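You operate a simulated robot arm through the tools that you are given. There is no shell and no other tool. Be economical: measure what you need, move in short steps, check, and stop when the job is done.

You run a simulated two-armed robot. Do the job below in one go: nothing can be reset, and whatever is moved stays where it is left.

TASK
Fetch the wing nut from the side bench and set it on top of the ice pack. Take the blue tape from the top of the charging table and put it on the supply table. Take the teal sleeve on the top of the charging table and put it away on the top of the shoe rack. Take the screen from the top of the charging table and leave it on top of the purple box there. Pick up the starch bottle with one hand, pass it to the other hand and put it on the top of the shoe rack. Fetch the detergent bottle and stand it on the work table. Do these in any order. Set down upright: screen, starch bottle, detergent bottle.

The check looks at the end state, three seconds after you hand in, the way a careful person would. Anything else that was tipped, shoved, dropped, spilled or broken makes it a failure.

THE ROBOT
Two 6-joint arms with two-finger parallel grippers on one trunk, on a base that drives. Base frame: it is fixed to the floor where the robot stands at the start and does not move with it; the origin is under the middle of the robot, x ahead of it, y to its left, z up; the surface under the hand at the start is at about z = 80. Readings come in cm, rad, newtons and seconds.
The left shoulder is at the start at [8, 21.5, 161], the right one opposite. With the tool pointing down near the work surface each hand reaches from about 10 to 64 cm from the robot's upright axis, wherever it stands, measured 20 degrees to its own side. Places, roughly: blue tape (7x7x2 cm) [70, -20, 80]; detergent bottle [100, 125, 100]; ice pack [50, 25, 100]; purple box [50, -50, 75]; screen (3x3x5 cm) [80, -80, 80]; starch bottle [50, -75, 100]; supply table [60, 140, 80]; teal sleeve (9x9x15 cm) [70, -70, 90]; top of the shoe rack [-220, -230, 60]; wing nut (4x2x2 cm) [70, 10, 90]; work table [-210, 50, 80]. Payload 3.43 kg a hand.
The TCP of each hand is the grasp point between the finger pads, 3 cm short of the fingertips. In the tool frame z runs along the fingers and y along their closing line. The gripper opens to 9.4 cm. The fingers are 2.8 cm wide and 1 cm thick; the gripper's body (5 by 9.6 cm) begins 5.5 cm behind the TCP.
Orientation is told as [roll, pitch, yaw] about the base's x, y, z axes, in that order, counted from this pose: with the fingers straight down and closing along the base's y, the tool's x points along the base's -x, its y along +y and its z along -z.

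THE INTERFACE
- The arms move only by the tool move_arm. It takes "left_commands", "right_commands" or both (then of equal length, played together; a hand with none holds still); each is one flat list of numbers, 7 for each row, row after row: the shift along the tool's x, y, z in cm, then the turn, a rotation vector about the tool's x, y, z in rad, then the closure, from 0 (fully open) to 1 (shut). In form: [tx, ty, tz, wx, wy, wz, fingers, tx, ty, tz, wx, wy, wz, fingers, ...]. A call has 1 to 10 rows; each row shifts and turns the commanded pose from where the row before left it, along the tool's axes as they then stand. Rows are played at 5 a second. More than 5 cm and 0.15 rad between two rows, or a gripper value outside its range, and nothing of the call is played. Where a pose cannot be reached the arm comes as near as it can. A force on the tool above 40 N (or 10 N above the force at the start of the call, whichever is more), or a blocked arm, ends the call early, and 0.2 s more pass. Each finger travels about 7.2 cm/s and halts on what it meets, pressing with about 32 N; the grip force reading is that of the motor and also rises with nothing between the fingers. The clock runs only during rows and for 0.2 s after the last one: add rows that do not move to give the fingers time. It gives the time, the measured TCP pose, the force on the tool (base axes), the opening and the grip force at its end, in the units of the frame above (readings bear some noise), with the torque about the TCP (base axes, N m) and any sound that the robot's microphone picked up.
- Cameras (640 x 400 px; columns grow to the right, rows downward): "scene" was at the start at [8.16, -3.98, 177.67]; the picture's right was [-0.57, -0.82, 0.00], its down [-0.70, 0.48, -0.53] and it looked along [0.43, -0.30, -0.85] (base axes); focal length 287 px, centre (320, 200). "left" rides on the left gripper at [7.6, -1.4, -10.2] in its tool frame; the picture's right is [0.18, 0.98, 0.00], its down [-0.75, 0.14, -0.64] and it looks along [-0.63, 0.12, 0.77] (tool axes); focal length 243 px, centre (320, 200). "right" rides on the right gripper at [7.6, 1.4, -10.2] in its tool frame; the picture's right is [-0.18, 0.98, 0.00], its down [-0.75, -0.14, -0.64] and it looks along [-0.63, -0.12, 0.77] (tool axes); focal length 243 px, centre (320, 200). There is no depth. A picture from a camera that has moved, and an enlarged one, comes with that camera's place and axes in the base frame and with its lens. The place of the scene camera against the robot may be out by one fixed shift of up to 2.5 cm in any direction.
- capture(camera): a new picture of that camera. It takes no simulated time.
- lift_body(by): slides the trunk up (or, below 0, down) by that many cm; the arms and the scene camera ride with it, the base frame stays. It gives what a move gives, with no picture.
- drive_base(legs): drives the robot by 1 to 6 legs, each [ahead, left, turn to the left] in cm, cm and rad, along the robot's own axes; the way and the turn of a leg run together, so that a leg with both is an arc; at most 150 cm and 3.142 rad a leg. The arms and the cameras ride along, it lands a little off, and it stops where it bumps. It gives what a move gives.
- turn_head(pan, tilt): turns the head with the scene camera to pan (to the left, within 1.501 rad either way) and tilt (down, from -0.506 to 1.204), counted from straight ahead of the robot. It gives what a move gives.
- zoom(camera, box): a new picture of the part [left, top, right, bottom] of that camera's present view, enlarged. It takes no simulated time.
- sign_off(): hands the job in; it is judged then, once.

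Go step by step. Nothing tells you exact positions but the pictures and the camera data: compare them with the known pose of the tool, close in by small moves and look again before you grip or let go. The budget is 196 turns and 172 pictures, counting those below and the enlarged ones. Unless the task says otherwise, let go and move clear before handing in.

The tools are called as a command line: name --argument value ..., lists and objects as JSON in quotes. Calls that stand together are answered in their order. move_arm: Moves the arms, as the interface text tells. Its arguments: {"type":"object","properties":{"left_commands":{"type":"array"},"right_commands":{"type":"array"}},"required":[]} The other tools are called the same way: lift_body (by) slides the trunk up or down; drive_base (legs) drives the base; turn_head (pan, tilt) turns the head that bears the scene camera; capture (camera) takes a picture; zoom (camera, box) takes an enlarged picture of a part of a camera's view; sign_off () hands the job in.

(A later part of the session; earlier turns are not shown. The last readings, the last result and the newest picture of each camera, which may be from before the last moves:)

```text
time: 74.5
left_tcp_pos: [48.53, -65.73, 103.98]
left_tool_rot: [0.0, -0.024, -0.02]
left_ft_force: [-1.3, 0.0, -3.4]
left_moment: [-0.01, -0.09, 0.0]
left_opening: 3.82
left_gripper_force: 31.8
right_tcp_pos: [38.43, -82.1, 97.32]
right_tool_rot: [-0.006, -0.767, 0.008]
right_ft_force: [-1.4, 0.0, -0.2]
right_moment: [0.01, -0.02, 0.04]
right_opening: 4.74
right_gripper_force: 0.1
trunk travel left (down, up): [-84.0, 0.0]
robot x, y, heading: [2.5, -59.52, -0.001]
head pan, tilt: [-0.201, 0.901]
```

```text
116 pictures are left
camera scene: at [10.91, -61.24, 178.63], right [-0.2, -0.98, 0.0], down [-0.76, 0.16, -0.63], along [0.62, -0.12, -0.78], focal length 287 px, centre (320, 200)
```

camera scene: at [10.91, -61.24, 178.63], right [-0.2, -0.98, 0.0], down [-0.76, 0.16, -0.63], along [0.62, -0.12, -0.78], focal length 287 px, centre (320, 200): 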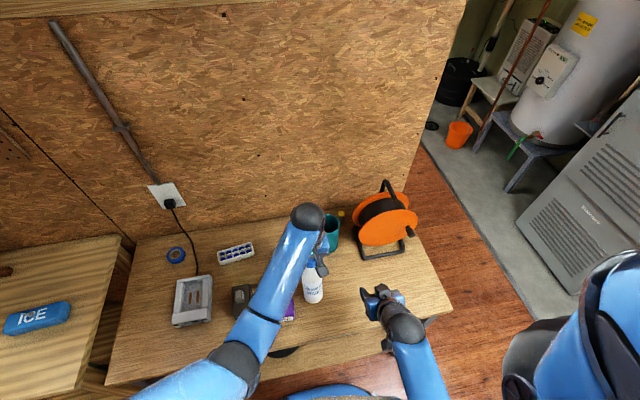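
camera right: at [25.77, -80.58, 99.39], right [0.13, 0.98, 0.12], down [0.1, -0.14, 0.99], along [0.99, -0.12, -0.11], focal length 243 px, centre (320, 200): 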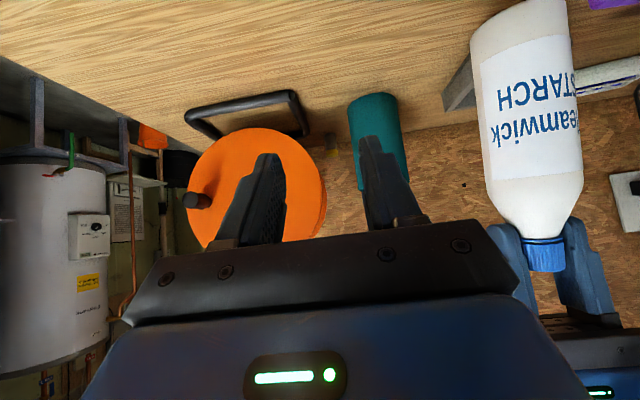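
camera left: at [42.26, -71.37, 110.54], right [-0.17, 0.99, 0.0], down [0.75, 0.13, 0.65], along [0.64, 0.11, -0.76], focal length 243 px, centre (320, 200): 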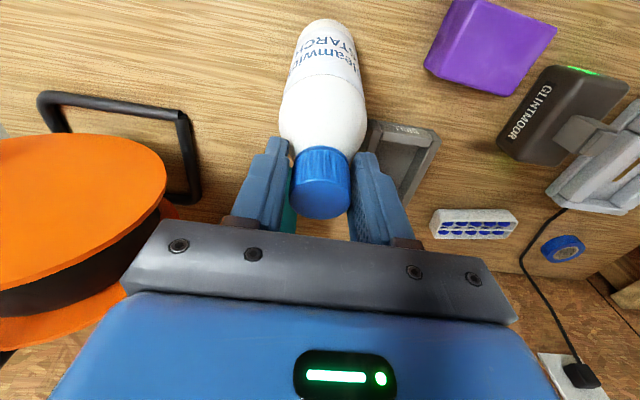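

move_arm --right_commands '[-3.58, 0, 2.48, 0, 0.15, 0, 0.5, -3.92, 0.5, 1.92, 0, 0.15, 0, 0.5, -4.16, 0.5, 1.31, 0, 0.15, 0, 0.5, -4.31, 0.5, 0.67, 0, 0, 0, 0.5, -4.31, 0.5, 0.67, 0, 0, 0, 0.5, 0, 0, 0, 0, 0, 0, 0.5]'

capture --camera "right"

```text
time: 75.9
left_tcp_pos: [49.27, -65.72, 103.55]
left_tool_rot: [0.001, -0.015, -0.022]
left_ft_force: [-0.7, -0.1, -3.4]
left_moment: [0.03, -0.08, 0.0]
left_opening: 3.79
left_gripper_force: 31.9
right_tcp_pos: [60.7, -79.99, 100.16]
right_tool_rot: [-0.004, -0.307, 0.003]
right_ft_force: [0.1, 0.0, -0.9]
right_moment: [0.04, -0.01, 0.01]
right_opening: 4.7
right_gripper_force: 0.0
trunk travel left (down, up): [-84.0, 0.0]
robot x, y, heading: [2.68, -59.27, 0.005]
head pan, tilt: [-0.201, 0.901]
```

```text
115 pictures are left
camera right: at [50.34, -78.43, 107.67], right [0.17, 0.98, 0.05], down [0.53, -0.14, 0.84], along [0.83, -0.12, -0.54], focal length 243 px, centre (320, 200)
```

right: 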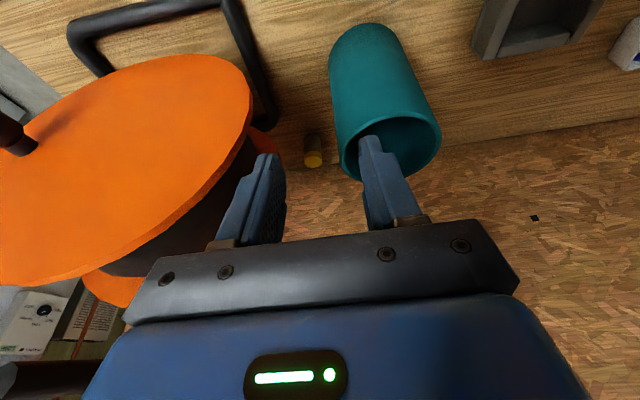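

move_arm --right_commands '[-2.4, 0.8, 1.1, 0, 0, 0, 0.5, -2.1, 0.7, 1.3, 0, 0, 0, 0.5, 0, 0, 0, 0, 0, 0, 0.5]'

capture --camera "right"

```text
time: 76.7
left_tcp_pos: [49.35, -65.79, 103.58]
left_tool_rot: [0.001, -0.014, -0.021]
left_ft_force: [-0.4, -0.3, -3.7]
left_moment: [-0.04, -0.04, 0.0]
left_opening: 3.77
left_gripper_force: 32.2
right_tcp_pos: [65.86, -78.58, 99.08]
right_tool_rot: [-0.003, -0.309, 0.003]
right_ft_force: [0.2, -0.8, 0.7]
right_moment: [0.01, -0.03, -0.01]
right_opening: 4.68
right_gripper_force: 0.1
trunk travel left (down, up): [-84.0, 0.0]
robot x, y, heading: [2.73, -59.81, -0.001]
head pan, tilt: [-0.201, 0.901]
```

```text
114 pictures are left
camera right: at [55.51, -77.04, 106.57], right [0.17, 0.98, 0.05], down [0.52, -0.14, 0.84], along [0.83, -0.12, -0.54], focal length 243 px, centre (320, 200)
```

right: 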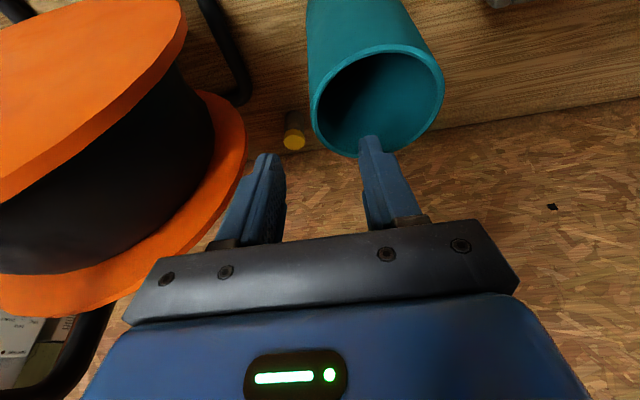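

The rim centre is at about [64.7, -74.7, 94.5]. I straddle its right-side wall with one finger inside.

move_arm --right_commands '[1.5, 0.6, 1.1, 0, 0, 0, 0.5, 0.6, 0, 1.9, 0, 0, 0, 0.5, 0.6, 0, 1.9, 0, 0, 0, 0.5, 0, 0, 0, 0, 0, 0, 0.5]'

capture --camera "right"

```text
time: 77.7
left_tcp_pos: [49.46, -65.83, 103.5]
left_tool_rot: [-0.001, -0.014, -0.021]
left_ft_force: [-0.6, 0.3, -3.2]
left_moment: [0.01, -0.07, -0.03]
left_opening: 3.74
left_gripper_force: 31.3
right_tcp_pos: [64.69, -77.89, 93.69]
right_tool_rot: [-0.004, -0.307, 0.004]
right_ft_force: [0.9, 0.6, 0.1]
right_moment: [-0.02, -0.02, 0.02]
right_opening: 4.73
right_gripper_force: 0.0
trunk travel left (down, up): [-84.0, 0.0]
robot x, y, heading: [2.65, -59.75, 0.002]
head pan, tilt: [-0.201, 0.901]
```

```text
113 pictures are left
camera right: at [54.38, -76.5, 101.13], right [0.17, 0.98, 0.05], down [0.53, -0.14, 0.84], along [0.83, -0.12, -0.54], focal length 243 px, centre (320, 200)
```

right: 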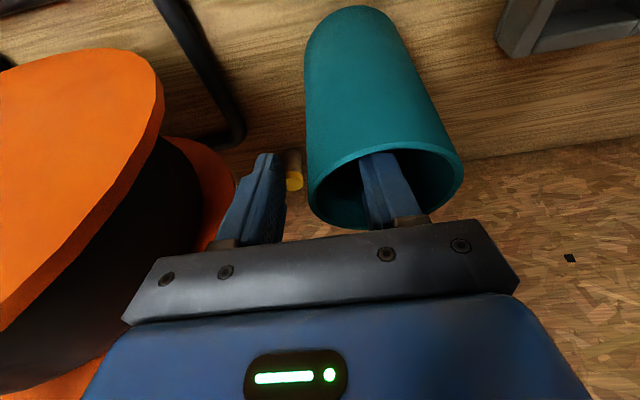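

move_arm --right_commands '[0, 0, 0, 0, 0, 0, 0.65, 0, 0, 0, 0, 0, 0, 0.8, 0, 0, 0, 0, 0, 0, 0.95, 0, 0, 0, 0, 0, 0, 0.95, 0, 0, 0, 0, 0, 0, 0.95]'

capture --camera "right"

capture --camera "left"

```text
time: 78.9
left_tcp_pos: [49.48, -65.66, 103.49]
left_tool_rot: [0.001, -0.014, -0.02]
left_ft_force: [-1.1, 0.9, -3.6]
left_moment: [0.01, -0.07, -0.03]
left_opening: 3.75
left_gripper_force: 32.0
right_tcp_pos: [64.73, -77.88, 93.81]
right_tool_rot: [-0.004, -0.306, 0.003]
right_ft_force: [0.1, 2.9, 1.9]
right_moment: [0.51, 0.12, -0.08]
right_opening: 1.05
right_gripper_force: 32.2
trunk travel left (down, up): [-84.0, 0.0]
robot x, y, heading: [2.62, -59.7, -0.0]
head pan, tilt: [-0.201, 0.901]
```

```text
112 pictures are left
camera right: at [54.35, -76.42, 101.2], right [0.17, 0.98, 0.05], down [0.52, -0.14, 0.84], along [0.83, -0.12, -0.54], focal length 243 px, centre (320, 200)
```

right: 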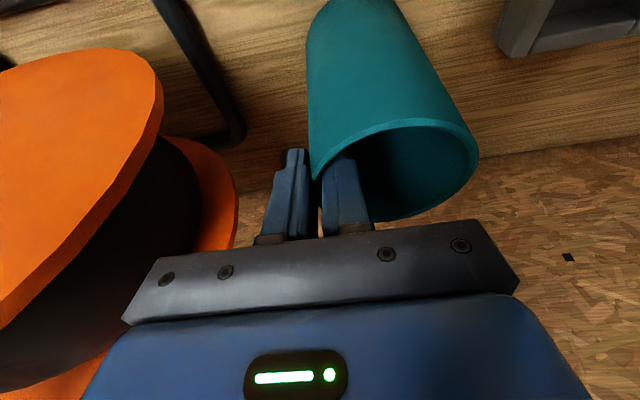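

```text
111 pictures are left
camera left: at [41.54, -67.02, 113.6], right [-0.16, 0.99, 0.0], down [0.75, 0.13, 0.65], along [0.64, 0.11, -0.76], focal length 243 px, centre (320, 200)
```

left: 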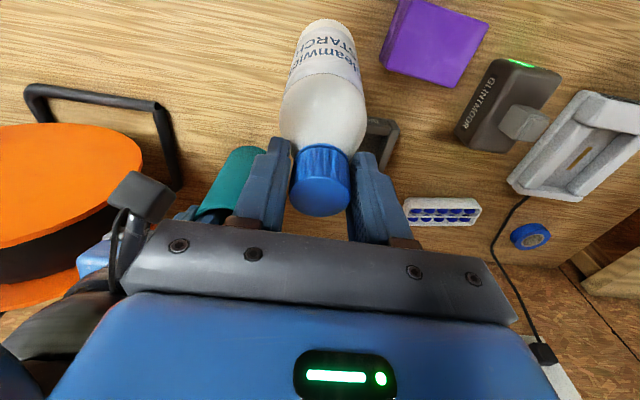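

Both are gripped. I lift the sleeve and check.

move_arm --right_commands '[-0.6, 0, -1.9, 0, 0, 0, 0.95, -0.9, 0, -2.85, 0, 0, 0, 0.95, -0.9, 0, -2.85, 0, 0, 0, 0.95, 0, 0, 0, 0, 0, 0, 0.95]'

capture --camera "right"

capture --camera "scene"

```text
time: 79.9
left_tcp_pos: [49.58, -65.77, 103.34]
left_tool_rot: [0.0, -0.011, -0.019]
left_ft_force: [0.5, 0.3, -4.3]
left_moment: [-0.03, -0.08, -0.02]
left_opening: 3.77
left_gripper_force: 31.7
right_tcp_pos: [64.83, -77.93, 101.67]
right_tool_rot: [-0.003, -0.305, 0.003]
right_ft_force: [0.2, 0.8, -0.7]
right_moment: [0.0, -0.01, 0.01]
right_opening: 0.98
right_gripper_force: 31.8
trunk travel left (down, up): [-84.0, 0.0]
robot x, y, heading: [2.47, -59.89, 0.003]
head pan, tilt: [-0.201, 0.901]
```

```text
110 pictures are left
camera right: at [54.42, -76.43, 109.03], right [0.17, 0.98, 0.05], down [0.53, -0.14, 0.84], along [0.83, -0.12, -0.54], focal length 243 px, centre (320, 200)
```

right: 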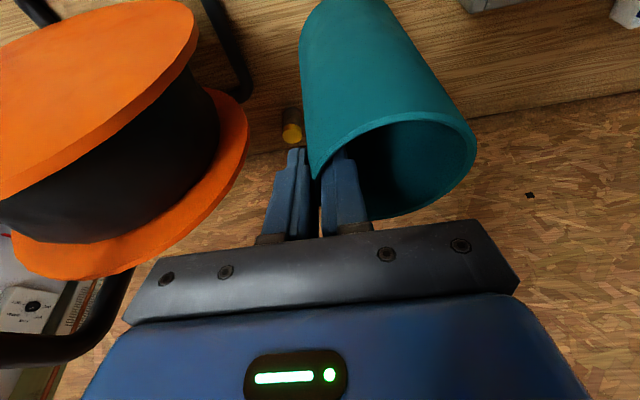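

```text
109 pictures are left
camera scene: at [12.64, -61.26, 178.5], right [-0.2, -0.98, 0.0], down [-0.77, 0.16, -0.62], along [0.61, -0.12, -0.78], focal length 287 px, centre (320, 200)
```

scene: 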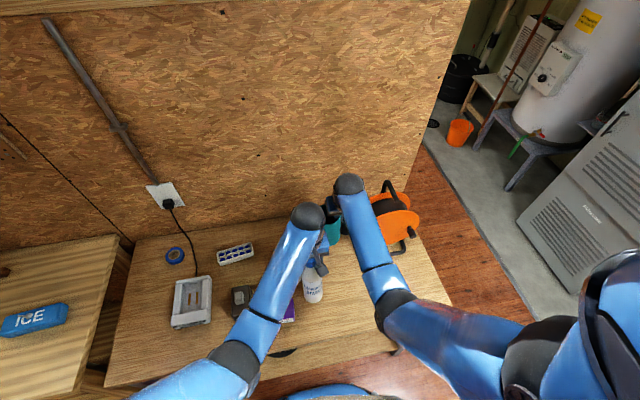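

Both held. I back away from the table and look around for the shoe rack.

drive_base --legs '[[-65, 0, 0]]'

turn_head --pan -1.5 --tilt 0.4

capture --camera "scene"

```text
time: 83.5
left_tcp_pos: [-15.22, -65.8, 103.34]
left_tool_rot: [0.0, -0.013, -0.02]
left_ft_force: [-0.3, 0.7, -4.1]
left_moment: [0.04, -0.08, -0.07]
left_opening: 3.72
left_gripper_force: 32.0
right_tcp_pos: [0.03, -77.87, 101.56]
right_tool_rot: [-0.003, -0.307, 0.006]
right_ft_force: [-0.2, 0.4, -1.2]
right_moment: [-0.02, -0.01, -0.02]
right_opening: 0.97
right_gripper_force: 32.3
trunk travel left (down, up): [-84.0, 0.0]
robot x, y, heading: [-62.2, -59.78, 0.003]
head pan, tilt: [-0.201, 0.901]
```

```text
time: 85.0
left_tcp_pos: [-15.36, -65.89, 103.51]
left_tool_rot: [-0.001, -0.014, -0.019]
left_ft_force: [0.6, 0.3, -2.9]
left_moment: [0.04, -0.04, 0.02]
left_opening: 3.7
left_gripper_force: 32.4
right_tcp_pos: [-0.0, -77.99, 101.52]
right_tool_rot: [-0.003, -0.307, 0.005]
right_ft_force: [0.1, 0.2, -0.1]
right_moment: [-0.06, 0.01, 0.03]
right_opening: 0.96
right_gripper_force: 31.8
trunk travel left (down, up): [-84.0, 0.0]
robot x, y, heading: [-62.23, -59.47, -0.002]
head pan, tilt: [-1.499, 0.4]
```

```text
108 pictures are left
camera scene: at [-58.98, -69.1, 182.81], right [-1.0, -0.07, 0.0], down [-0.03, 0.39, -0.92], along [0.07, -0.92, -0.39], focal length 287 px, centre (320, 200)
```

scene: 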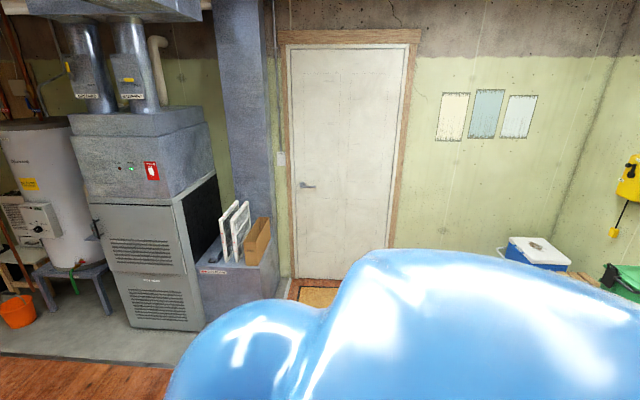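

drive_base --legs '[[-10, 0, -1.6]]'

turn_head --pan -0.7 --tilt 0.5

capture --camera "scene"

```text
time: 89.3
left_tcp_pos: [-75.58, -100.24, 103.35]
left_tool_rot: [0.001, -0.015, -1.615]
left_ft_force: [0.2, 0.0, -3.3]
left_moment: [-0.04, 0.0, 0.0]
left_opening: 3.7
left_gripper_force: 32.3
right_tcp_pos: [-88.02, -115.34, 101.6]
right_tool_rot: [-0.003, -0.308, -1.589]
right_ft_force: [-0.5, -0.1, -0.6]
right_moment: [0.0, 0.0, 0.0]
right_opening: 0.95
right_gripper_force: 32.4
trunk travel left (down, up): [-84.0, 0.0]
robot x, y, heading: [-68.42, -53.73, -1.591]
head pan, tilt: [-1.499, 0.4]
```

```text
time: 90.4
left_tcp_pos: [-75.69, -100.32, 103.43]
left_tool_rot: [-0.002, -0.013, -1.614]
left_ft_force: [0.3, 0.0, -3.5]
left_moment: [-0.06, 0.04, -0.01]
left_opening: 3.63
left_gripper_force: 32.2
right_tcp_pos: [-88.05, -115.26, 101.63]
right_tool_rot: [-0.004, -0.305, -1.591]
right_ft_force: [0.4, -0.3, -0.8]
right_moment: [-0.05, 0.04, 0.06]
right_opening: 0.94
right_gripper_force: 31.9
trunk travel left (down, up): [-84.0, 0.0]
robot x, y, heading: [-68.57, -53.31, -1.592]
head pan, tilt: [-0.7, 0.499]
```

```text
107 pictures are left
camera scene: at [-75.01, -63.53, 181.89], right [-0.75, 0.66, 0.0], down [0.32, 0.36, -0.88], along [-0.58, -0.66, -0.48], focal length 287 px, centre (320, 200)
```

scene: 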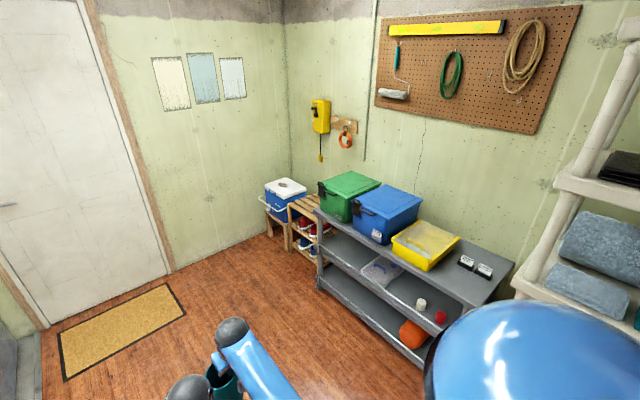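

I see the small wooden shoe rack with red shoes between the cooler and the grey shelf. I check the bottle in the left hand.

capture --camera "left"

zoom --camera "scene" --box '[240, 160, 360, 260]'

```text
106 pictures are left
camera left: at [-76.81, -92.47, 113.57], right [0.99, 0.14, 0.0], down [0.11, -0.75, 0.65], along [0.09, -0.65, -0.76], focal length 243 px, centre (320, 200)
```

left: 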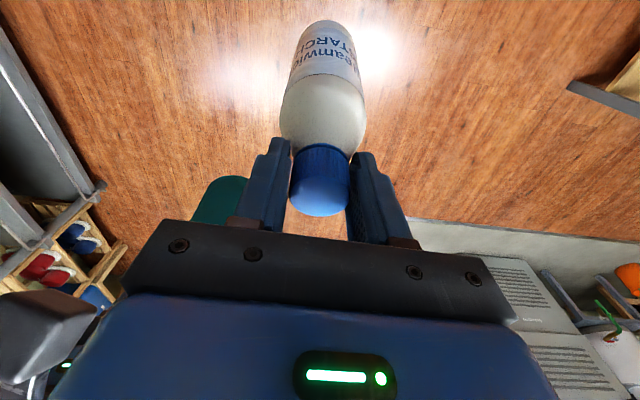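

```text
4.00 times, centred on (300, 210) of scene
camera zoom: at [-75.01, -63.53, 181.89], right [-0.75, 0.66, 0.0], down [0.32, 0.36, -0.88], along [-0.58, -0.66, -0.48], focal length 1147 px, centre (400, 160)
```

zoom: 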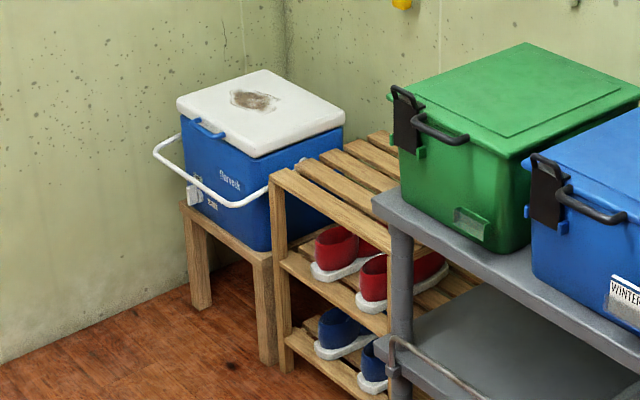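

The rack top spans roughly x -226…-197, y -245…-206, z 60. I drive toward it, turn to face it and look.

drive_base --legs '[[85, 0, 0], [0, 0, -1.55]]'

turn_head --pan 0.5 --tilt 0.7

capture --camera "scene"

```text
time: 98.6
left_tcp_pos: [-116.92, -134.6, 103.48]
left_tool_rot: [0.0, -0.012, -3.113]
left_ft_force: [0.3, 0.0, -3.9]
left_moment: [0.0, 0.09, -0.04]
left_opening: 3.63
left_gripper_force: 31.8
right_tcp_pos: [-132.76, -123.11, 101.57]
right_tool_rot: [-0.003, -0.303, -3.09]
right_ft_force: [0.0, -0.7, -0.6]
right_moment: [0.03, 0.02, 0.0]
right_opening: 0.95
right_gripper_force: 31.8
trunk travel left (down, up): [-84.0, 0.0]
robot x, y, heading: [-70.0, -138.48, -3.094]
head pan, tilt: [-0.7, 0.499]
```

```text
time: 100.0
left_tcp_pos: [-116.81, -134.53, 103.47]
left_tool_rot: [-0.001, -0.012, -3.114]
left_ft_force: [0.4, -1.2, -4.1]
left_moment: [0.0, 0.03, -0.01]
left_opening: 3.6
left_gripper_force: 31.9
right_tcp_pos: [-132.67, -123.15, 101.55]
right_tool_rot: [-0.004, -0.306, -3.089]
right_ft_force: [-0.2, 0.0, -0.6]
right_moment: [0.02, -0.02, -0.03]
right_opening: 0.94
right_gripper_force: 31.7
trunk travel left (down, up): [-84.0, 0.0]
robot x, y, heading: [-69.66, -138.58, -3.093]
head pan, tilt: [0.499, 0.7]
```

```text
104 pictures are left
camera scene: at [-80.65, -142.98, 180.12], right [-0.52, 0.85, 0.0], down [0.55, 0.34, -0.76], along [-0.65, -0.4, -0.64], focal length 287 px, centre (320, 200)
```

scene: 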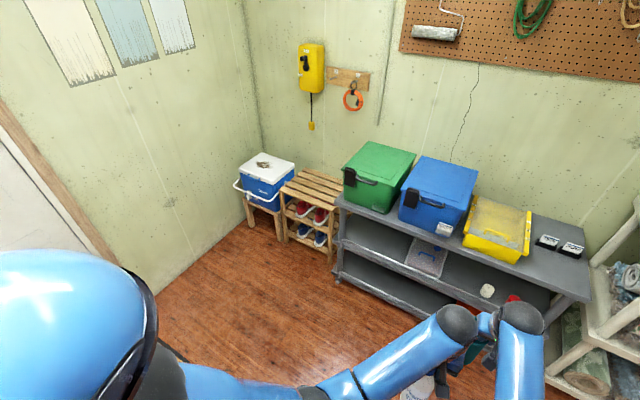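

drive_base --legs '[[0, 0, -0.048], [0, 87.5, 0], [55, 0, 0]]'

turn_head --pan 0.0 --tilt 0.9

capture --camera "scene"

```text
time: 107.8
left_tcp_pos: [-171.01, -220.44, 103.52]
left_tool_rot: [0.0, -0.015, 3.117]
left_ft_force: [0.1, -0.3, -3.7]
left_moment: [0.02, 0.06, 0.04]
left_opening: 3.47
left_gripper_force: 32.1
right_tcp_pos: [-186.36, -208.17, 101.76]
right_tool_rot: [-0.003, -0.308, 3.144]
right_ft_force: [0.4, 0.2, 0.0]
right_moment: [0.04, -0.02, 0.02]
right_opening: 0.93
right_gripper_force: 31.8
trunk travel left (down, up): [-84.0, 0.0]
robot x, y, heading: [-124.63, -226.65, 3.138]
head pan, tilt: [0.499, 0.7]
```

```text
time: 108.8
left_tcp_pos: [-171.34, -220.24, 103.5]
left_tool_rot: [0.001, -0.012, 3.116]
left_ft_force: [0.6, -0.4, -3.5]
left_moment: [0.02, 0.02, 0.06]
left_opening: 3.5
left_gripper_force: 32.4
right_tcp_pos: [-186.53, -208.08, 101.44]
right_tool_rot: [-0.004, -0.305, 3.142]
right_ft_force: [0.0, 0.7, -0.6]
right_moment: [0.04, 0.03, -0.07]
right_opening: 0.93
right_gripper_force: 31.9
trunk travel left (down, up): [-84.0, 0.0]
robot x, y, heading: [-124.22, -226.55, 3.139]
head pan, tilt: [0.0, 0.901]
```

```text
103 pictures are left
camera scene: at [-135.67, -226.6, 178.5], right [0.0, 1.0, 0.0], down [0.78, 0.0, -0.62], along [-0.62, 0.0, -0.78], focal length 287 px, centre (320, 200)
```

scene: 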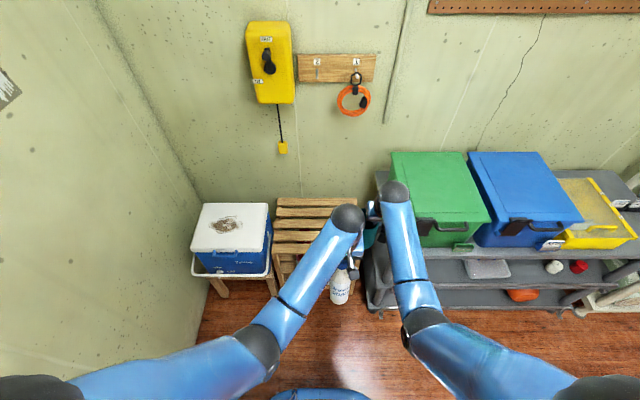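

I spread the bottle to the left and the sleeve inward, then drive ahead over the rack.

move_arm --left_commands '[0, 4, 0, 0, 0, 0, 0.95, -2, 4, 0, 0, 0, 0, 0.95, -2.5, 3.5, 0, 0, 0, 0, 0.95, -2.5, 3.2, 0, 0, 0, 0, 0.95, 0, 0, 0, 0, 0, 0, 0.95]' --right_commands '[0, 2, 0, 0, 0, 0, 0.95, 0, 2, 0, 0, 0, 0, 0.95, 0, 2, 0, 0, 0, 0, 0.95, 0, 1, 0, 0, 0, 0, 0.95, 0, 0, 0, 0, 0, 0, 0.95]'

drive_base --legs '[[33, 0, 0]]'

capture --camera "left"

capture --camera "right"

```text
time: 110.0
left_tcp_pos: [-178.46, -234.82, 103.62]
left_tool_rot: [0.0, -0.013, 3.118]
left_ft_force: [0.6, 0.2, -4.0]
left_moment: [0.0, 0.05, 0.04]
left_opening: 3.22
left_gripper_force: 31.5
right_tcp_pos: [-186.49, -215.2, 101.55]
right_tool_rot: [-0.004, -0.307, 3.142]
right_ft_force: [-0.7, -1.0, -1.7]
right_moment: [0.02, 0.02, 0.01]
right_opening: 0.94
right_gripper_force: 32.4
trunk travel left (down, up): [-84.0, 0.0]
robot x, y, heading: [-124.45, -226.64, 3.14]
head pan, tilt: [0.0, 0.901]
```

```text
time: 112.1
left_tcp_pos: [-210.95, -234.86, 103.73]
left_tool_rot: [0.0, -0.016, 3.121]
left_ft_force: [0.6, -0.6, -2.6]
left_moment: [-0.03, 0.06, 0.01]
left_opening: 3.19
left_gripper_force: 32.2
right_tcp_pos: [-219.17, -215.2, 101.63]
right_tool_rot: [-0.003, -0.31, -3.14]
right_ft_force: [-0.2, -0.3, -0.1]
right_moment: [0.03, 0.01, -0.01]
right_opening: 0.89
right_gripper_force: 32.0
trunk travel left (down, up): [-84.0, 0.0]
robot x, y, heading: [-157.01, -226.26, 3.142]
head pan, tilt: [0.0, 0.901]
```

```text
102 pictures are left
camera left: at [-203.27, -233.59, 113.86], right [0.16, -0.99, 0.0], down [-0.75, -0.12, 0.65], along [-0.65, -0.1, -0.76], focal length 243 px, centre (320, 200)
```

left: 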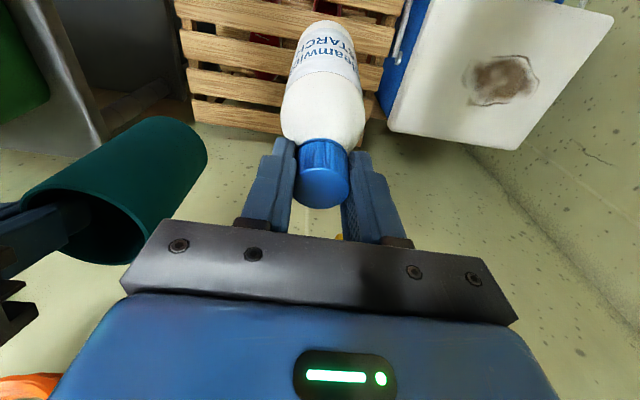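

```text
101 pictures are left
camera right: at [-208.81, -216.57, 109.07], right [-0.17, -0.98, 0.05], down [-0.52, 0.14, 0.84], along [-0.83, 0.12, -0.54], focal length 243 px, centre (320, 200)
```

right: 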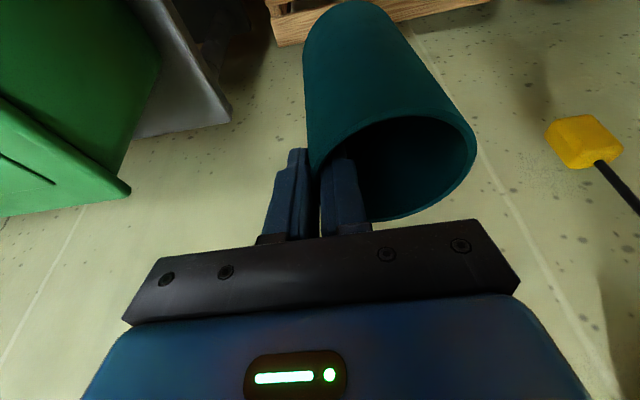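

The bottle cap is slowly creeping in the grip, so I lower the trunk right away.

lift_body --by -19

capture --camera "left"

capture --camera "scene"

```text
time: 114.2
left_tcp_pos: [-211.17, -234.89, 84.6]
left_tool_rot: [0.0, -0.012, 3.119]
left_ft_force: [-0.6, 0.3, -4.1]
left_moment: [0.0, 0.07, 0.0]
left_opening: 3.15
left_gripper_force: 31.8
right_tcp_pos: [-219.32, -215.25, 82.64]
right_tool_rot: [-0.005, -0.305, -3.14]
right_ft_force: [-0.7, -1.0, -0.5]
right_moment: [0.04, 0.0, 0.01]
right_opening: 0.94
right_gripper_force: 32.3
trunk travel left (down, up): [-65.0, 19.0]
robot x, y, heading: [-157.26, -226.47, 3.142]
head pan, tilt: [0.0, 0.901]
```

```text
100 pictures are left
camera left: at [-203.52, -233.59, 94.74], right [0.16, -0.99, 0.0], down [-0.75, -0.12, 0.65], along [-0.64, -0.1, -0.76], focal length 243 px, centre (320, 200)
```

left: 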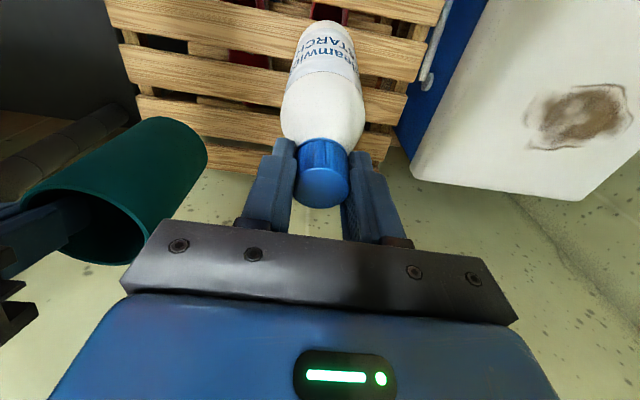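

```text
99 pictures are left
camera scene: at [-168.38, -226.58, 159.51], right [0.0, 1.0, 0.0], down [0.78, 0.0, -0.62], along [-0.62, 0.0, -0.78], focal length 287 px, centre (320, 200)
```

scene: 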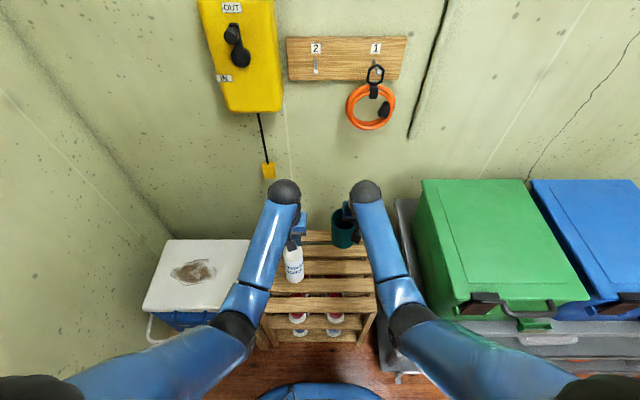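

move_arm --left_commands '[0, 0, 1, 0, 0, 0, 0.95, 0, 0, 1, 0, 0, 0, 0.95, 0, 0, 0, 0, 0, 0, 0.95]'

zoom --camera "scene" --box '[240, 220, 400, 320]'

```text
time: 115.0
left_tcp_pos: [-211.31, -234.77, 82.51]
left_tool_rot: [0.0, -0.013, 3.119]
left_ft_force: [-0.5, -0.1, -2.8]
left_moment: [0.01, 0.07, -0.02]
left_opening: 3.18
left_gripper_force: 32.2
right_tcp_pos: [-219.41, -215.2, 82.55]
right_tool_rot: [-0.004, -0.306, -3.14]
right_ft_force: [0.8, -0.4, -1.1]
right_moment: [-0.01, 0.0, -0.01]
right_opening: 0.9
right_gripper_force: 32.9
trunk travel left (down, up): [-65.0, 19.0]
robot x, y, heading: [-157.0, -226.78, 3.144]
head pan, tilt: [0.0, 0.901]
```

```text
4.00 times, centred on (320, 270) of scene
camera zoom: at [-168.37, -226.58, 159.51], right [0.0, 1.0, 0.0], down [0.78, 0.0, -0.62], along [-0.62, 0.0, -0.78], focal length 1147 px, centre (320, -80)
```

zoom: 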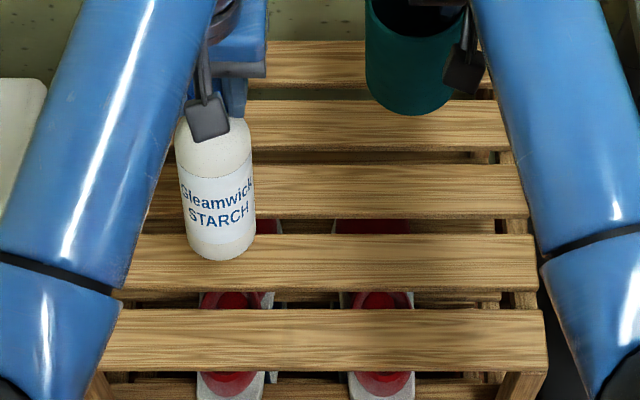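

move_arm --left_commands '[0, 0, 0.7, 0, 0, 0, 0.95, 0, 0, 0, 0, 0, 0, 0.95]'

move_arm --left_commands '[0, 0, 0.6, 0, 0, 0, 0.95, 0, 0, 0, 0, 0, 0, 0.95]'

```text
time: 115.6
left_tcp_pos: [-211.25, -234.87, 81.9]
left_tool_rot: [0.001, -0.01, 3.119]
left_ft_force: [-0.3, 0.4, -3.1]
left_moment: [-0.01, 0.01, 0.01]
left_opening: 3.11
left_gripper_force: 32.0
right_tcp_pos: [-219.45, -215.12, 82.51]
right_tool_rot: [-0.002, -0.305, -3.141]
right_ft_force: [0.9, 0.8, -0.9]
right_moment: [-0.01, -0.01, -0.03]
right_opening: 0.9
right_gripper_force: 31.8
trunk travel left (down, up): [-65.0, 19.0]
robot x, y, heading: [-156.94, -226.5, 3.143]
head pan, tilt: [0.0, 0.901]
```

```text
time: 116.2
left_tcp_pos: [-211.31, -234.83, 81.34]
left_tool_rot: [0.001, -0.012, 3.119]
left_ft_force: [0.4, -0.1, -3.6]
left_moment: [0.02, 0.03, 0.0]
left_opening: 3.15
left_gripper_force: 32.2
right_tcp_pos: [-219.33, -215.12, 82.61]
right_tool_rot: [-0.004, -0.306, -3.14]
right_ft_force: [0.4, 0.5, -0.5]
right_moment: [0.04, 0.04, -0.01]
right_opening: 0.89
right_gripper_force: 31.9
trunk travel left (down, up): [-65.0, 19.0]
robot x, y, heading: [-157.32, -226.39, 3.141]
head pan, tilt: [0.0, 0.901]
```

move_arm --left_commands '[0, 0, 0.5, 0, 0, 0, 0.95, 0, 0, 0, 0, 0, 0, 0.95]'

zoom --camera "scene" --box '[240, 220, 400, 320]'

```text
time: 116.8
left_tcp_pos: [-211.25, -234.88, 80.87]
left_tool_rot: [0.002, -0.012, 3.119]
left_ft_force: [1.3, 0.1, -3.3]
left_moment: [-0.04, 0.05, -0.01]
left_opening: 3.12
left_gripper_force: 32.1
right_tcp_pos: [-219.43, -215.11, 82.49]
right_tool_rot: [-0.003, -0.304, -3.138]
right_ft_force: [0.1, 0.0, -0.5]
right_moment: [0.02, 0.04, -0.04]
right_opening: 0.89
right_gripper_force: 32.5
trunk travel left (down, up): [-65.0, 19.0]
robot x, y, heading: [-157.62, -226.67, 3.142]
head pan, tilt: [0.0, 0.901]
```

```text
4.00 times, centred on (320, 270) of scene
camera zoom: at [-168.38, -226.58, 159.51], right [0.0, 1.0, 0.0], down [0.78, 0.0, -0.62], along [-0.62, 0.0, -0.78], focal length 1147 px, centre (320, -80)
```

zoom: 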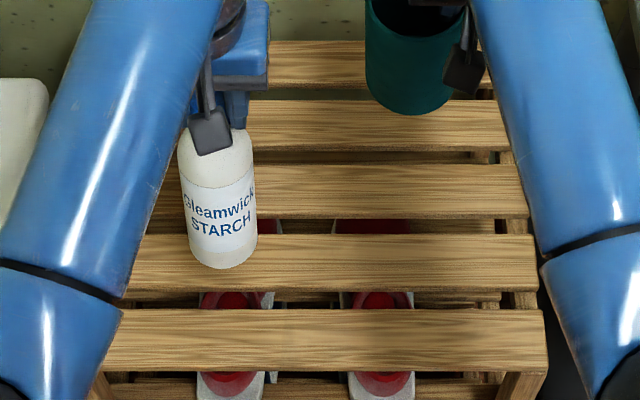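

move_arm --left_commands '[0, 0, 0.4, 0, 0, 0, 0.95, 0, 0, 0.3, 0, 0, 0, 0.95]'

```text
time: 117.4
left_tcp_pos: [-211.26, -234.78, 80.17]
left_tool_rot: [0.001, -0.014, 3.12]
left_ft_force: [0.7, 0.0, -3.9]
left_moment: [0.02, 0.08, -0.02]
left_opening: 3.15
left_gripper_force: 31.9
right_tcp_pos: [-219.29, -215.14, 82.5]
right_tool_rot: [-0.002, -0.305, -3.139]
right_ft_force: [0.3, 0.6, -0.8]
right_moment: [-0.01, -0.03, 0.05]
right_opening: 0.89
right_gripper_force: 32.4
trunk travel left (down, up): [-65.0, 19.0]
robot x, y, heading: [-157.13, -226.27, 3.144]
head pan, tilt: [0.0, 0.901]
```

move_arm --left_commands '[0, 0, 0.4, 0, 0, 0, 0.95, 0, 0, 0.4, 0, 0, 0, 0.95]'

zoom --camera "scene" --box '[240, 220, 400, 320]'

```text
time: 118.0
left_tcp_pos: [-211.32, -234.8, 79.31]
left_tool_rot: [-0.001, -0.013, 3.119]
left_ft_force: [0.6, -0.6, -4.3]
left_moment: [-0.01, 0.08, -0.02]
left_opening: 3.12
left_gripper_force: 31.6
right_tcp_pos: [-219.25, -215.2, 82.65]
right_tool_rot: [-0.004, -0.305, -3.139]
right_ft_force: [0.1, -0.5, 0.2]
right_moment: [0.04, 0.0, 0.0]
right_opening: 0.91
right_gripper_force: 31.8
trunk travel left (down, up): [-65.0, 19.0]
robot x, y, heading: [-157.14, -226.42, 3.138]
head pan, tilt: [0.0, 0.901]
```

```text
4.00 times, centred on (320, 270) of scene
camera zoom: at [-168.39, -226.58, 159.51], right [0.0, 1.0, 0.0], down [0.78, 0.0, -0.62], along [-0.62, 0.0, -0.78], focal length 1147 px, centre (320, -80)
```

zoom: 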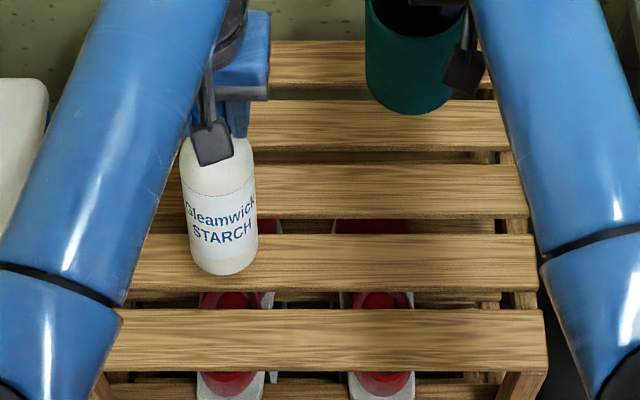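

move_arm --left_commands '[0, 0, 0.4, 0, 0, 0, 0.95, 0, 0, 0.4, 0, 0, 0, 0.95]'

move_arm --left_commands '[0, 0, 0.4, 0, 0, 0, 0.95, 0, 0, 0, 0, 0, 0, 0.95]'

```text
time: 118.6
left_tcp_pos: [-211.27, -234.9, 78.53]
left_tool_rot: [0.002, -0.012, 3.118]
left_ft_force: [-0.2, 0.5, -3.0]
left_moment: [0.03, 0.03, 0.0]
left_opening: 3.13
left_gripper_force: 32.1
right_tcp_pos: [-219.41, -215.24, 82.62]
right_tool_rot: [-0.003, -0.305, -3.14]
right_ft_force: [0.2, -0.3, -0.2]
right_moment: [0.0, -0.02, 0.03]
right_opening: 0.91
right_gripper_force: 32.0
trunk travel left (down, up): [-65.0, 19.0]
robot x, y, heading: [-156.98, -226.75, 3.142]
head pan, tilt: [0.0, 0.901]
```

```text
time: 119.2
left_tcp_pos: [-211.27, -234.8, 78.16]
left_tool_rot: [-0.001, -0.013, 3.12]
left_ft_force: [0.0, -0.3, -3.6]
left_moment: [0.01, 0.09, 0.03]
left_opening: 3.14
left_gripper_force: 32.0
right_tcp_pos: [-219.38, -215.24, 82.6]
right_tool_rot: [-0.004, -0.305, -3.14]
right_ft_force: [-0.2, -0.6, -0.8]
right_moment: [0.02, 0.02, 0.02]
right_opening: 0.92
right_gripper_force: 31.8
trunk travel left (down, up): [-65.0, 19.0]
robot x, y, heading: [-157.31, -226.47, 3.139]
head pan, tilt: [0.0, 0.901]
```

No contact yet; the rack top is lower than 60. I continue down in small steps.

move_arm --left_commands '[0, 0, 0.4, 0, 0, 0, 0.95, 0, 0, 0.4, 0, 0, 0, 0.95, 0, 0, 0.4, 0, 0, 0, 0.95]'

zoom --camera "scene" --box '[240, 220, 400, 320]'

```text
time: 120.0
left_tcp_pos: [-211.29, -234.77, 76.87]
left_tool_rot: [0.0, -0.012, 3.118]
left_ft_force: [0.1, 0.3, -3.6]
left_moment: [0.01, 0.02, 0.01]
left_opening: 3.1
left_gripper_force: 32.0
right_tcp_pos: [-219.39, -214.96, 82.6]
right_tool_rot: [-0.003, -0.304, -3.139]
right_ft_force: [-0.2, 0.4, -0.4]
right_moment: [0.0, -0.04, 0.0]
right_opening: 0.91
right_gripper_force: 31.7
trunk travel left (down, up): [-65.0, 19.0]
robot x, y, heading: [-156.86, -226.41, 3.14]
head pan, tilt: [0.0, 0.901]
```

```text
4.00 times, centred on (320, 270) of scene
camera zoom: at [-168.38, -226.58, 159.51], right [0.0, 1.0, 0.0], down [0.78, 0.0, -0.62], along [-0.62, 0.0, -0.78], focal length 1147 px, centre (320, -80)
```

zoom: 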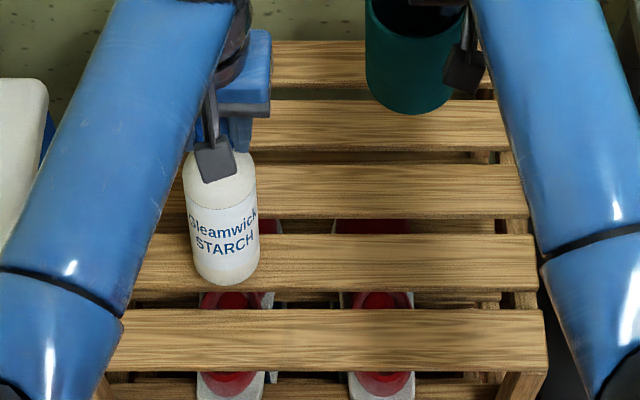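

move_arm --left_commands '[0, 0, 0.4, 0, 0, 0, 0.95, 0, 0, 0.4, 0, 0, 0, 0.95]'

move_arm --left_commands '[0, 0, 0.4, 0, 0, 0, 0.95, 0, 0, 0.2, 0, 0, 0, 0.95]'

```text
time: 120.6
left_tcp_pos: [-211.24, -234.74, 76.01]
left_tool_rot: [0.0, -0.01, 3.119]
left_ft_force: [-0.4, 0.1, -2.8]
left_moment: [0.0, 0.05, 0.0]
left_opening: 3.13
left_gripper_force: 31.9
right_tcp_pos: [-219.49, -215.13, 82.54]
right_tool_rot: [-0.005, -0.306, -3.141]
right_ft_force: [-0.3, 0.5, -1.0]
right_moment: [0.04, 0.0, -0.04]
right_opening: 0.89
right_gripper_force: 32.3
trunk travel left (down, up): [-65.0, 19.0]
robot x, y, heading: [-157.09, -226.34, 3.142]
head pan, tilt: [0.0, 0.901]
```

```text
time: 121.2
left_tcp_pos: [-211.24, -234.71, 75.44]
left_tool_rot: [-0.002, -0.013, 3.118]
left_ft_force: [-0.2, 0.3, -3.3]
left_moment: [-0.01, 0.01, 0.04]
left_opening: 3.12
left_gripper_force: 32.1
right_tcp_pos: [-219.45, -215.17, 82.51]
right_tool_rot: [-0.004, -0.306, -3.138]
right_ft_force: [-0.1, 0.5, 0.1]
right_moment: [0.02, 0.0, 0.05]
right_opening: 0.92
right_gripper_force: 32.2
trunk travel left (down, up): [-65.0, 19.0]
robot x, y, heading: [-157.04, -226.53, 3.145]
head pan, tilt: [0.0, 0.901]
```

move_arm --left_commands '[0, 0, 0.4, 0, 0, 0, 0.95, 0, 0, 0.4, 0, 0, 0, 0.95]'

zoom --camera "left" --box '[220, 0, 460, 220]'

```text
time: 121.8
left_tcp_pos: [-211.26, -234.65, 75.02]
left_tool_rot: [-0.001, -0.019, 3.118]
left_ft_force: [4.6, -2.0, 18.0]
left_moment: [-0.27, -0.81, 0.01]
left_opening: 3.1
left_gripper_force: 31.8
right_tcp_pos: [-219.24, -215.13, 82.68]
right_tool_rot: [-0.004, -0.309, -3.139]
right_ft_force: [0.3, -0.5, -0.4]
right_moment: [0.02, 0.0, -0.03]
right_opening: 0.9
right_gripper_force: 32.0
trunk travel left (down, up): [-65.0, 19.0]
robot x, y, heading: [-157.21, -226.78, 3.142]
head pan, tilt: [0.0, 0.901]
```

```text
1.82 times, centred on (340, 110) of left
camera zoom: at [-203.46, -233.51, 85.18], right [0.16, -0.99, 0.0], down [-0.74, -0.12, 0.66], along [-0.65, -0.1, -0.75], focal length 441 px, centre (284, 364)
```

zoom: 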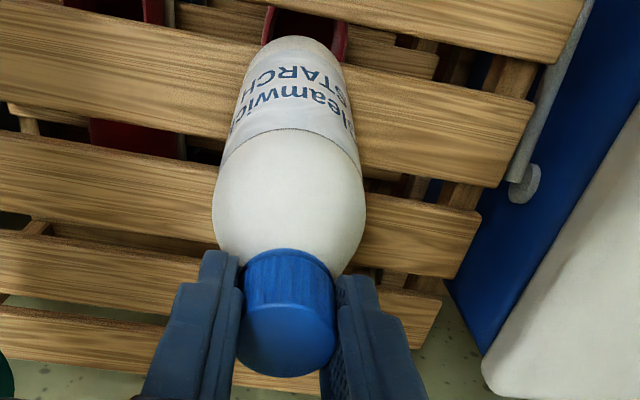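

Contact at TCP z 75. I ease up slightly and open.

move_arm --left_commands '[0, 0, -0.35, 0, 0, 0, 0.95, 0, 0, 0, 0, 0, 0, 0.95]'

move_arm --left_commands '[0, 0, 0, 0, 0, 0, 0.6, 0, 0, 0, 0, 0, 0, 0.5, 0, 0, 0, 0, 0, 0, 0.4, 0, 0, 0, 0, 0, 0, 0.2, 0, 0, 0, 0, 0, 0, 0, 0, 0, 0, 0, 0, 0, 0]'

capture --camera "left"

zoom --camera "scene" --box '[240, 200, 400, 320]'

```text
time: 122.4
left_tcp_pos: [-211.21, -234.77, 75.15]
left_tool_rot: [-0.001, -0.014, 3.12]
left_ft_force: [-1.3, 1.7, 0.4]
left_moment: [0.17, 0.33, 0.01]
left_opening: 3.1
left_gripper_force: 32.4
right_tcp_pos: [-219.43, -215.13, 82.61]
right_tool_rot: [-0.004, -0.307, -3.14]
right_ft_force: [0.2, 0.4, -0.2]
right_moment: [0.06, 0.0, -0.04]
right_opening: 0.9
right_gripper_force: 32.2
trunk travel left (down, up): [-65.0, 19.0]
robot x, y, heading: [-157.39, -226.42, 3.135]
head pan, tilt: [0.0, 0.901]
```

```text
time: 123.8
left_tcp_pos: [-211.38, -234.83, 75.03]
left_tool_rot: [-0.001, -0.01, 3.118]
left_ft_force: [0.7, -0.1, -0.2]
left_moment: [-0.02, 0.0, -0.01]
left_opening: 9.4
left_gripper_force: 0.0
right_tcp_pos: [-219.35, -215.18, 82.42]
right_tool_rot: [-0.005, -0.305, -3.141]
right_ft_force: [1.0, 0.0, 0.0]
right_moment: [0.03, 0.01, -0.04]
right_opening: 0.9
right_gripper_force: 31.7
trunk travel left (down, up): [-65.0, 19.0]
robot x, y, heading: [-156.87, -226.4, 3.139]
head pan, tilt: [0.0, 0.901]
```

```text
93 pictures are left
camera left: at [-203.6, -233.58, 85.27], right [0.16, -0.99, 0.0], down [-0.75, -0.12, 0.65], along [-0.64, -0.1, -0.76], focal length 243 px, centre (320, 200)
```

left: 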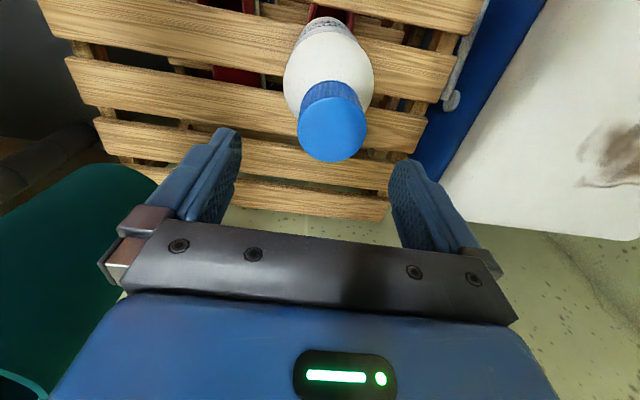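

```text
3.33 times, centred on (320, 260) of scene
camera zoom: at [-168.34, -226.57, 159.51], right [0.0, 1.0, 0.0], down [0.78, 0.0, -0.62], along [-0.62, 0.0, -0.78], focal length 956 px, centre (320, 0)
```

zoom: 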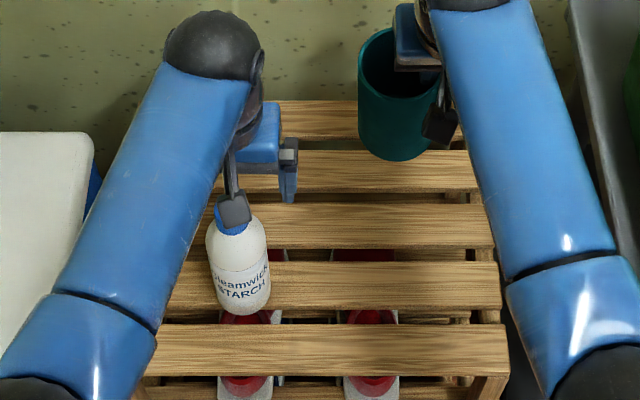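

move_arm --left_commands '[0, 0, -2, 0, 0, 0, 0, 0, 0, -3, 0, 0, 0, 0, 0, 0, -3, 0, 0, 0, 0, 0, 0, 0, 0, 0, 0, 0]'

capture --camera "left"

capture --camera "right"

```text
time: 124.8
left_tcp_pos: [-211.11, -234.71, 83.12]
left_tool_rot: [-0.001, -0.013, 3.119]
left_ft_force: [0.2, 0.3, -0.3]
left_moment: [0.0, 0.0, 0.0]
left_opening: 9.4
left_gripper_force: 0.1
right_tcp_pos: [-219.3, -215.19, 82.45]
right_tool_rot: [-0.004, -0.305, -3.14]
right_ft_force: [-0.7, -0.1, -0.7]
right_moment: [0.05, -0.01, 0.05]
right_opening: 0.91
right_gripper_force: 31.8
trunk travel left (down, up): [-65.0, 19.0]
robot x, y, heading: [-157.09, -226.5, 3.142]
head pan, tilt: [0.0, 0.901]
```

```text
91 pictures are left
camera left: at [-203.47, -233.33, 93.24], right [0.16, -0.99, 0.0], down [-0.75, -0.12, 0.65], along [-0.64, -0.1, -0.76], focal length 243 px, centre (320, 200)
```

left: 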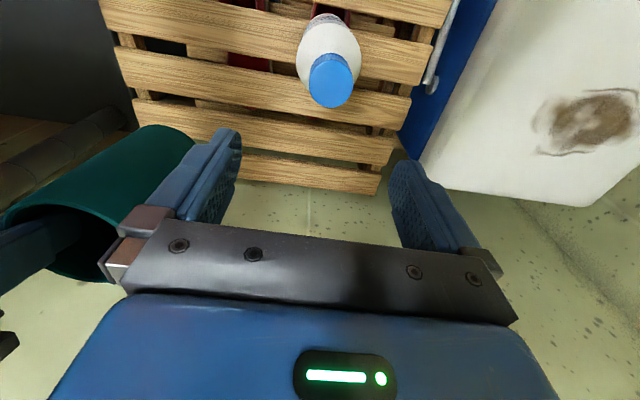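

```text
90 pictures are left
camera right: at [-209.03, -216.57, 89.94], right [-0.17, -0.98, 0.05], down [-0.53, 0.14, 0.84], along [-0.83, 0.12, -0.54], focal length 243 px, centre (320, 200)
```

right: 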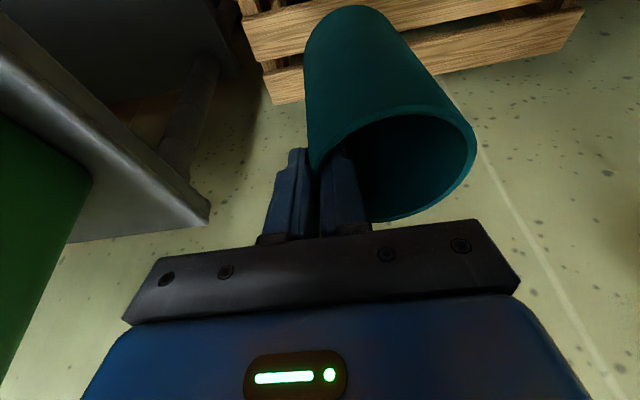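

The bottle stands upright. Now I raise the left hand clear and lower the sleeve by trunk.

move_arm --left_commands '[0, 0, -3, 0, 0, 0, 0, 0, 0, -3, 0, 0, 0, 0, 0, 0, 0, 0, 0, 0, 0]'

lift_body --by -9

capture --camera "scene"

```text
time: 125.6
left_tcp_pos: [-211.16, -234.76, 89.14]
left_tool_rot: [-0.001, -0.013, 3.119]
left_ft_force: [0.0, 0.3, -0.1]
left_moment: [0.0, 0.01, 0.0]
left_opening: 9.4
left_gripper_force: 0.1
right_tcp_pos: [-219.4, -215.14, 82.47]
right_tool_rot: [-0.004, -0.307, -3.142]
right_ft_force: [0.4, 0.1, -0.8]
right_moment: [-0.02, -0.01, -0.02]
right_opening: 0.88
right_gripper_force: 32.0
trunk travel left (down, up): [-65.0, 19.0]
robot x, y, heading: [-157.11, -226.6, 3.141]
head pan, tilt: [0.0, 0.901]
```

```text
time: 126.9
left_tcp_pos: [-211.11, -234.71, 80.09]
left_tool_rot: [-0.001, -0.012, 3.118]
left_ft_force: [0.0, 1.0, 0.1]
left_moment: [0.02, 0.01, -0.02]
left_opening: 9.39
left_gripper_force: 0.1
right_tcp_pos: [-219.4, -215.27, 73.53]
right_tool_rot: [-0.003, -0.307, -3.139]
right_ft_force: [-0.1, 0.2, 0.0]
right_moment: [0.01, 0.03, -0.01]
right_opening: 0.89
right_gripper_force: 31.6
trunk travel left (down, up): [-56.0, 28.0]
robot x, y, heading: [-157.28, -226.78, 3.138]
head pan, tilt: [0.0, 0.901]
```

```text
89 pictures are left
camera scene: at [-168.31, -226.57, 150.52], right [0.0, 1.0, 0.0], down [0.78, 0.0, -0.62], along [-0.62, 0.0, -0.78], focal length 287 px, centre (320, 200)
```

scene: 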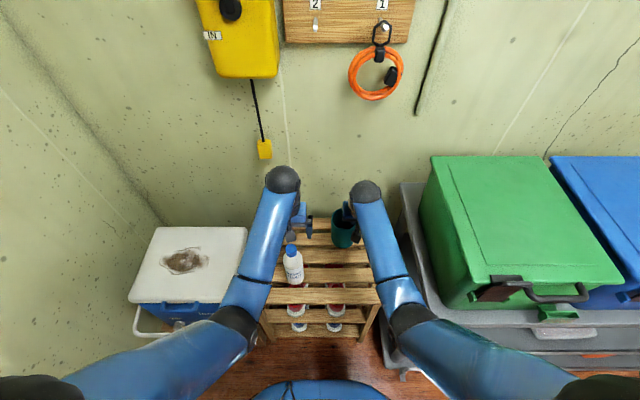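

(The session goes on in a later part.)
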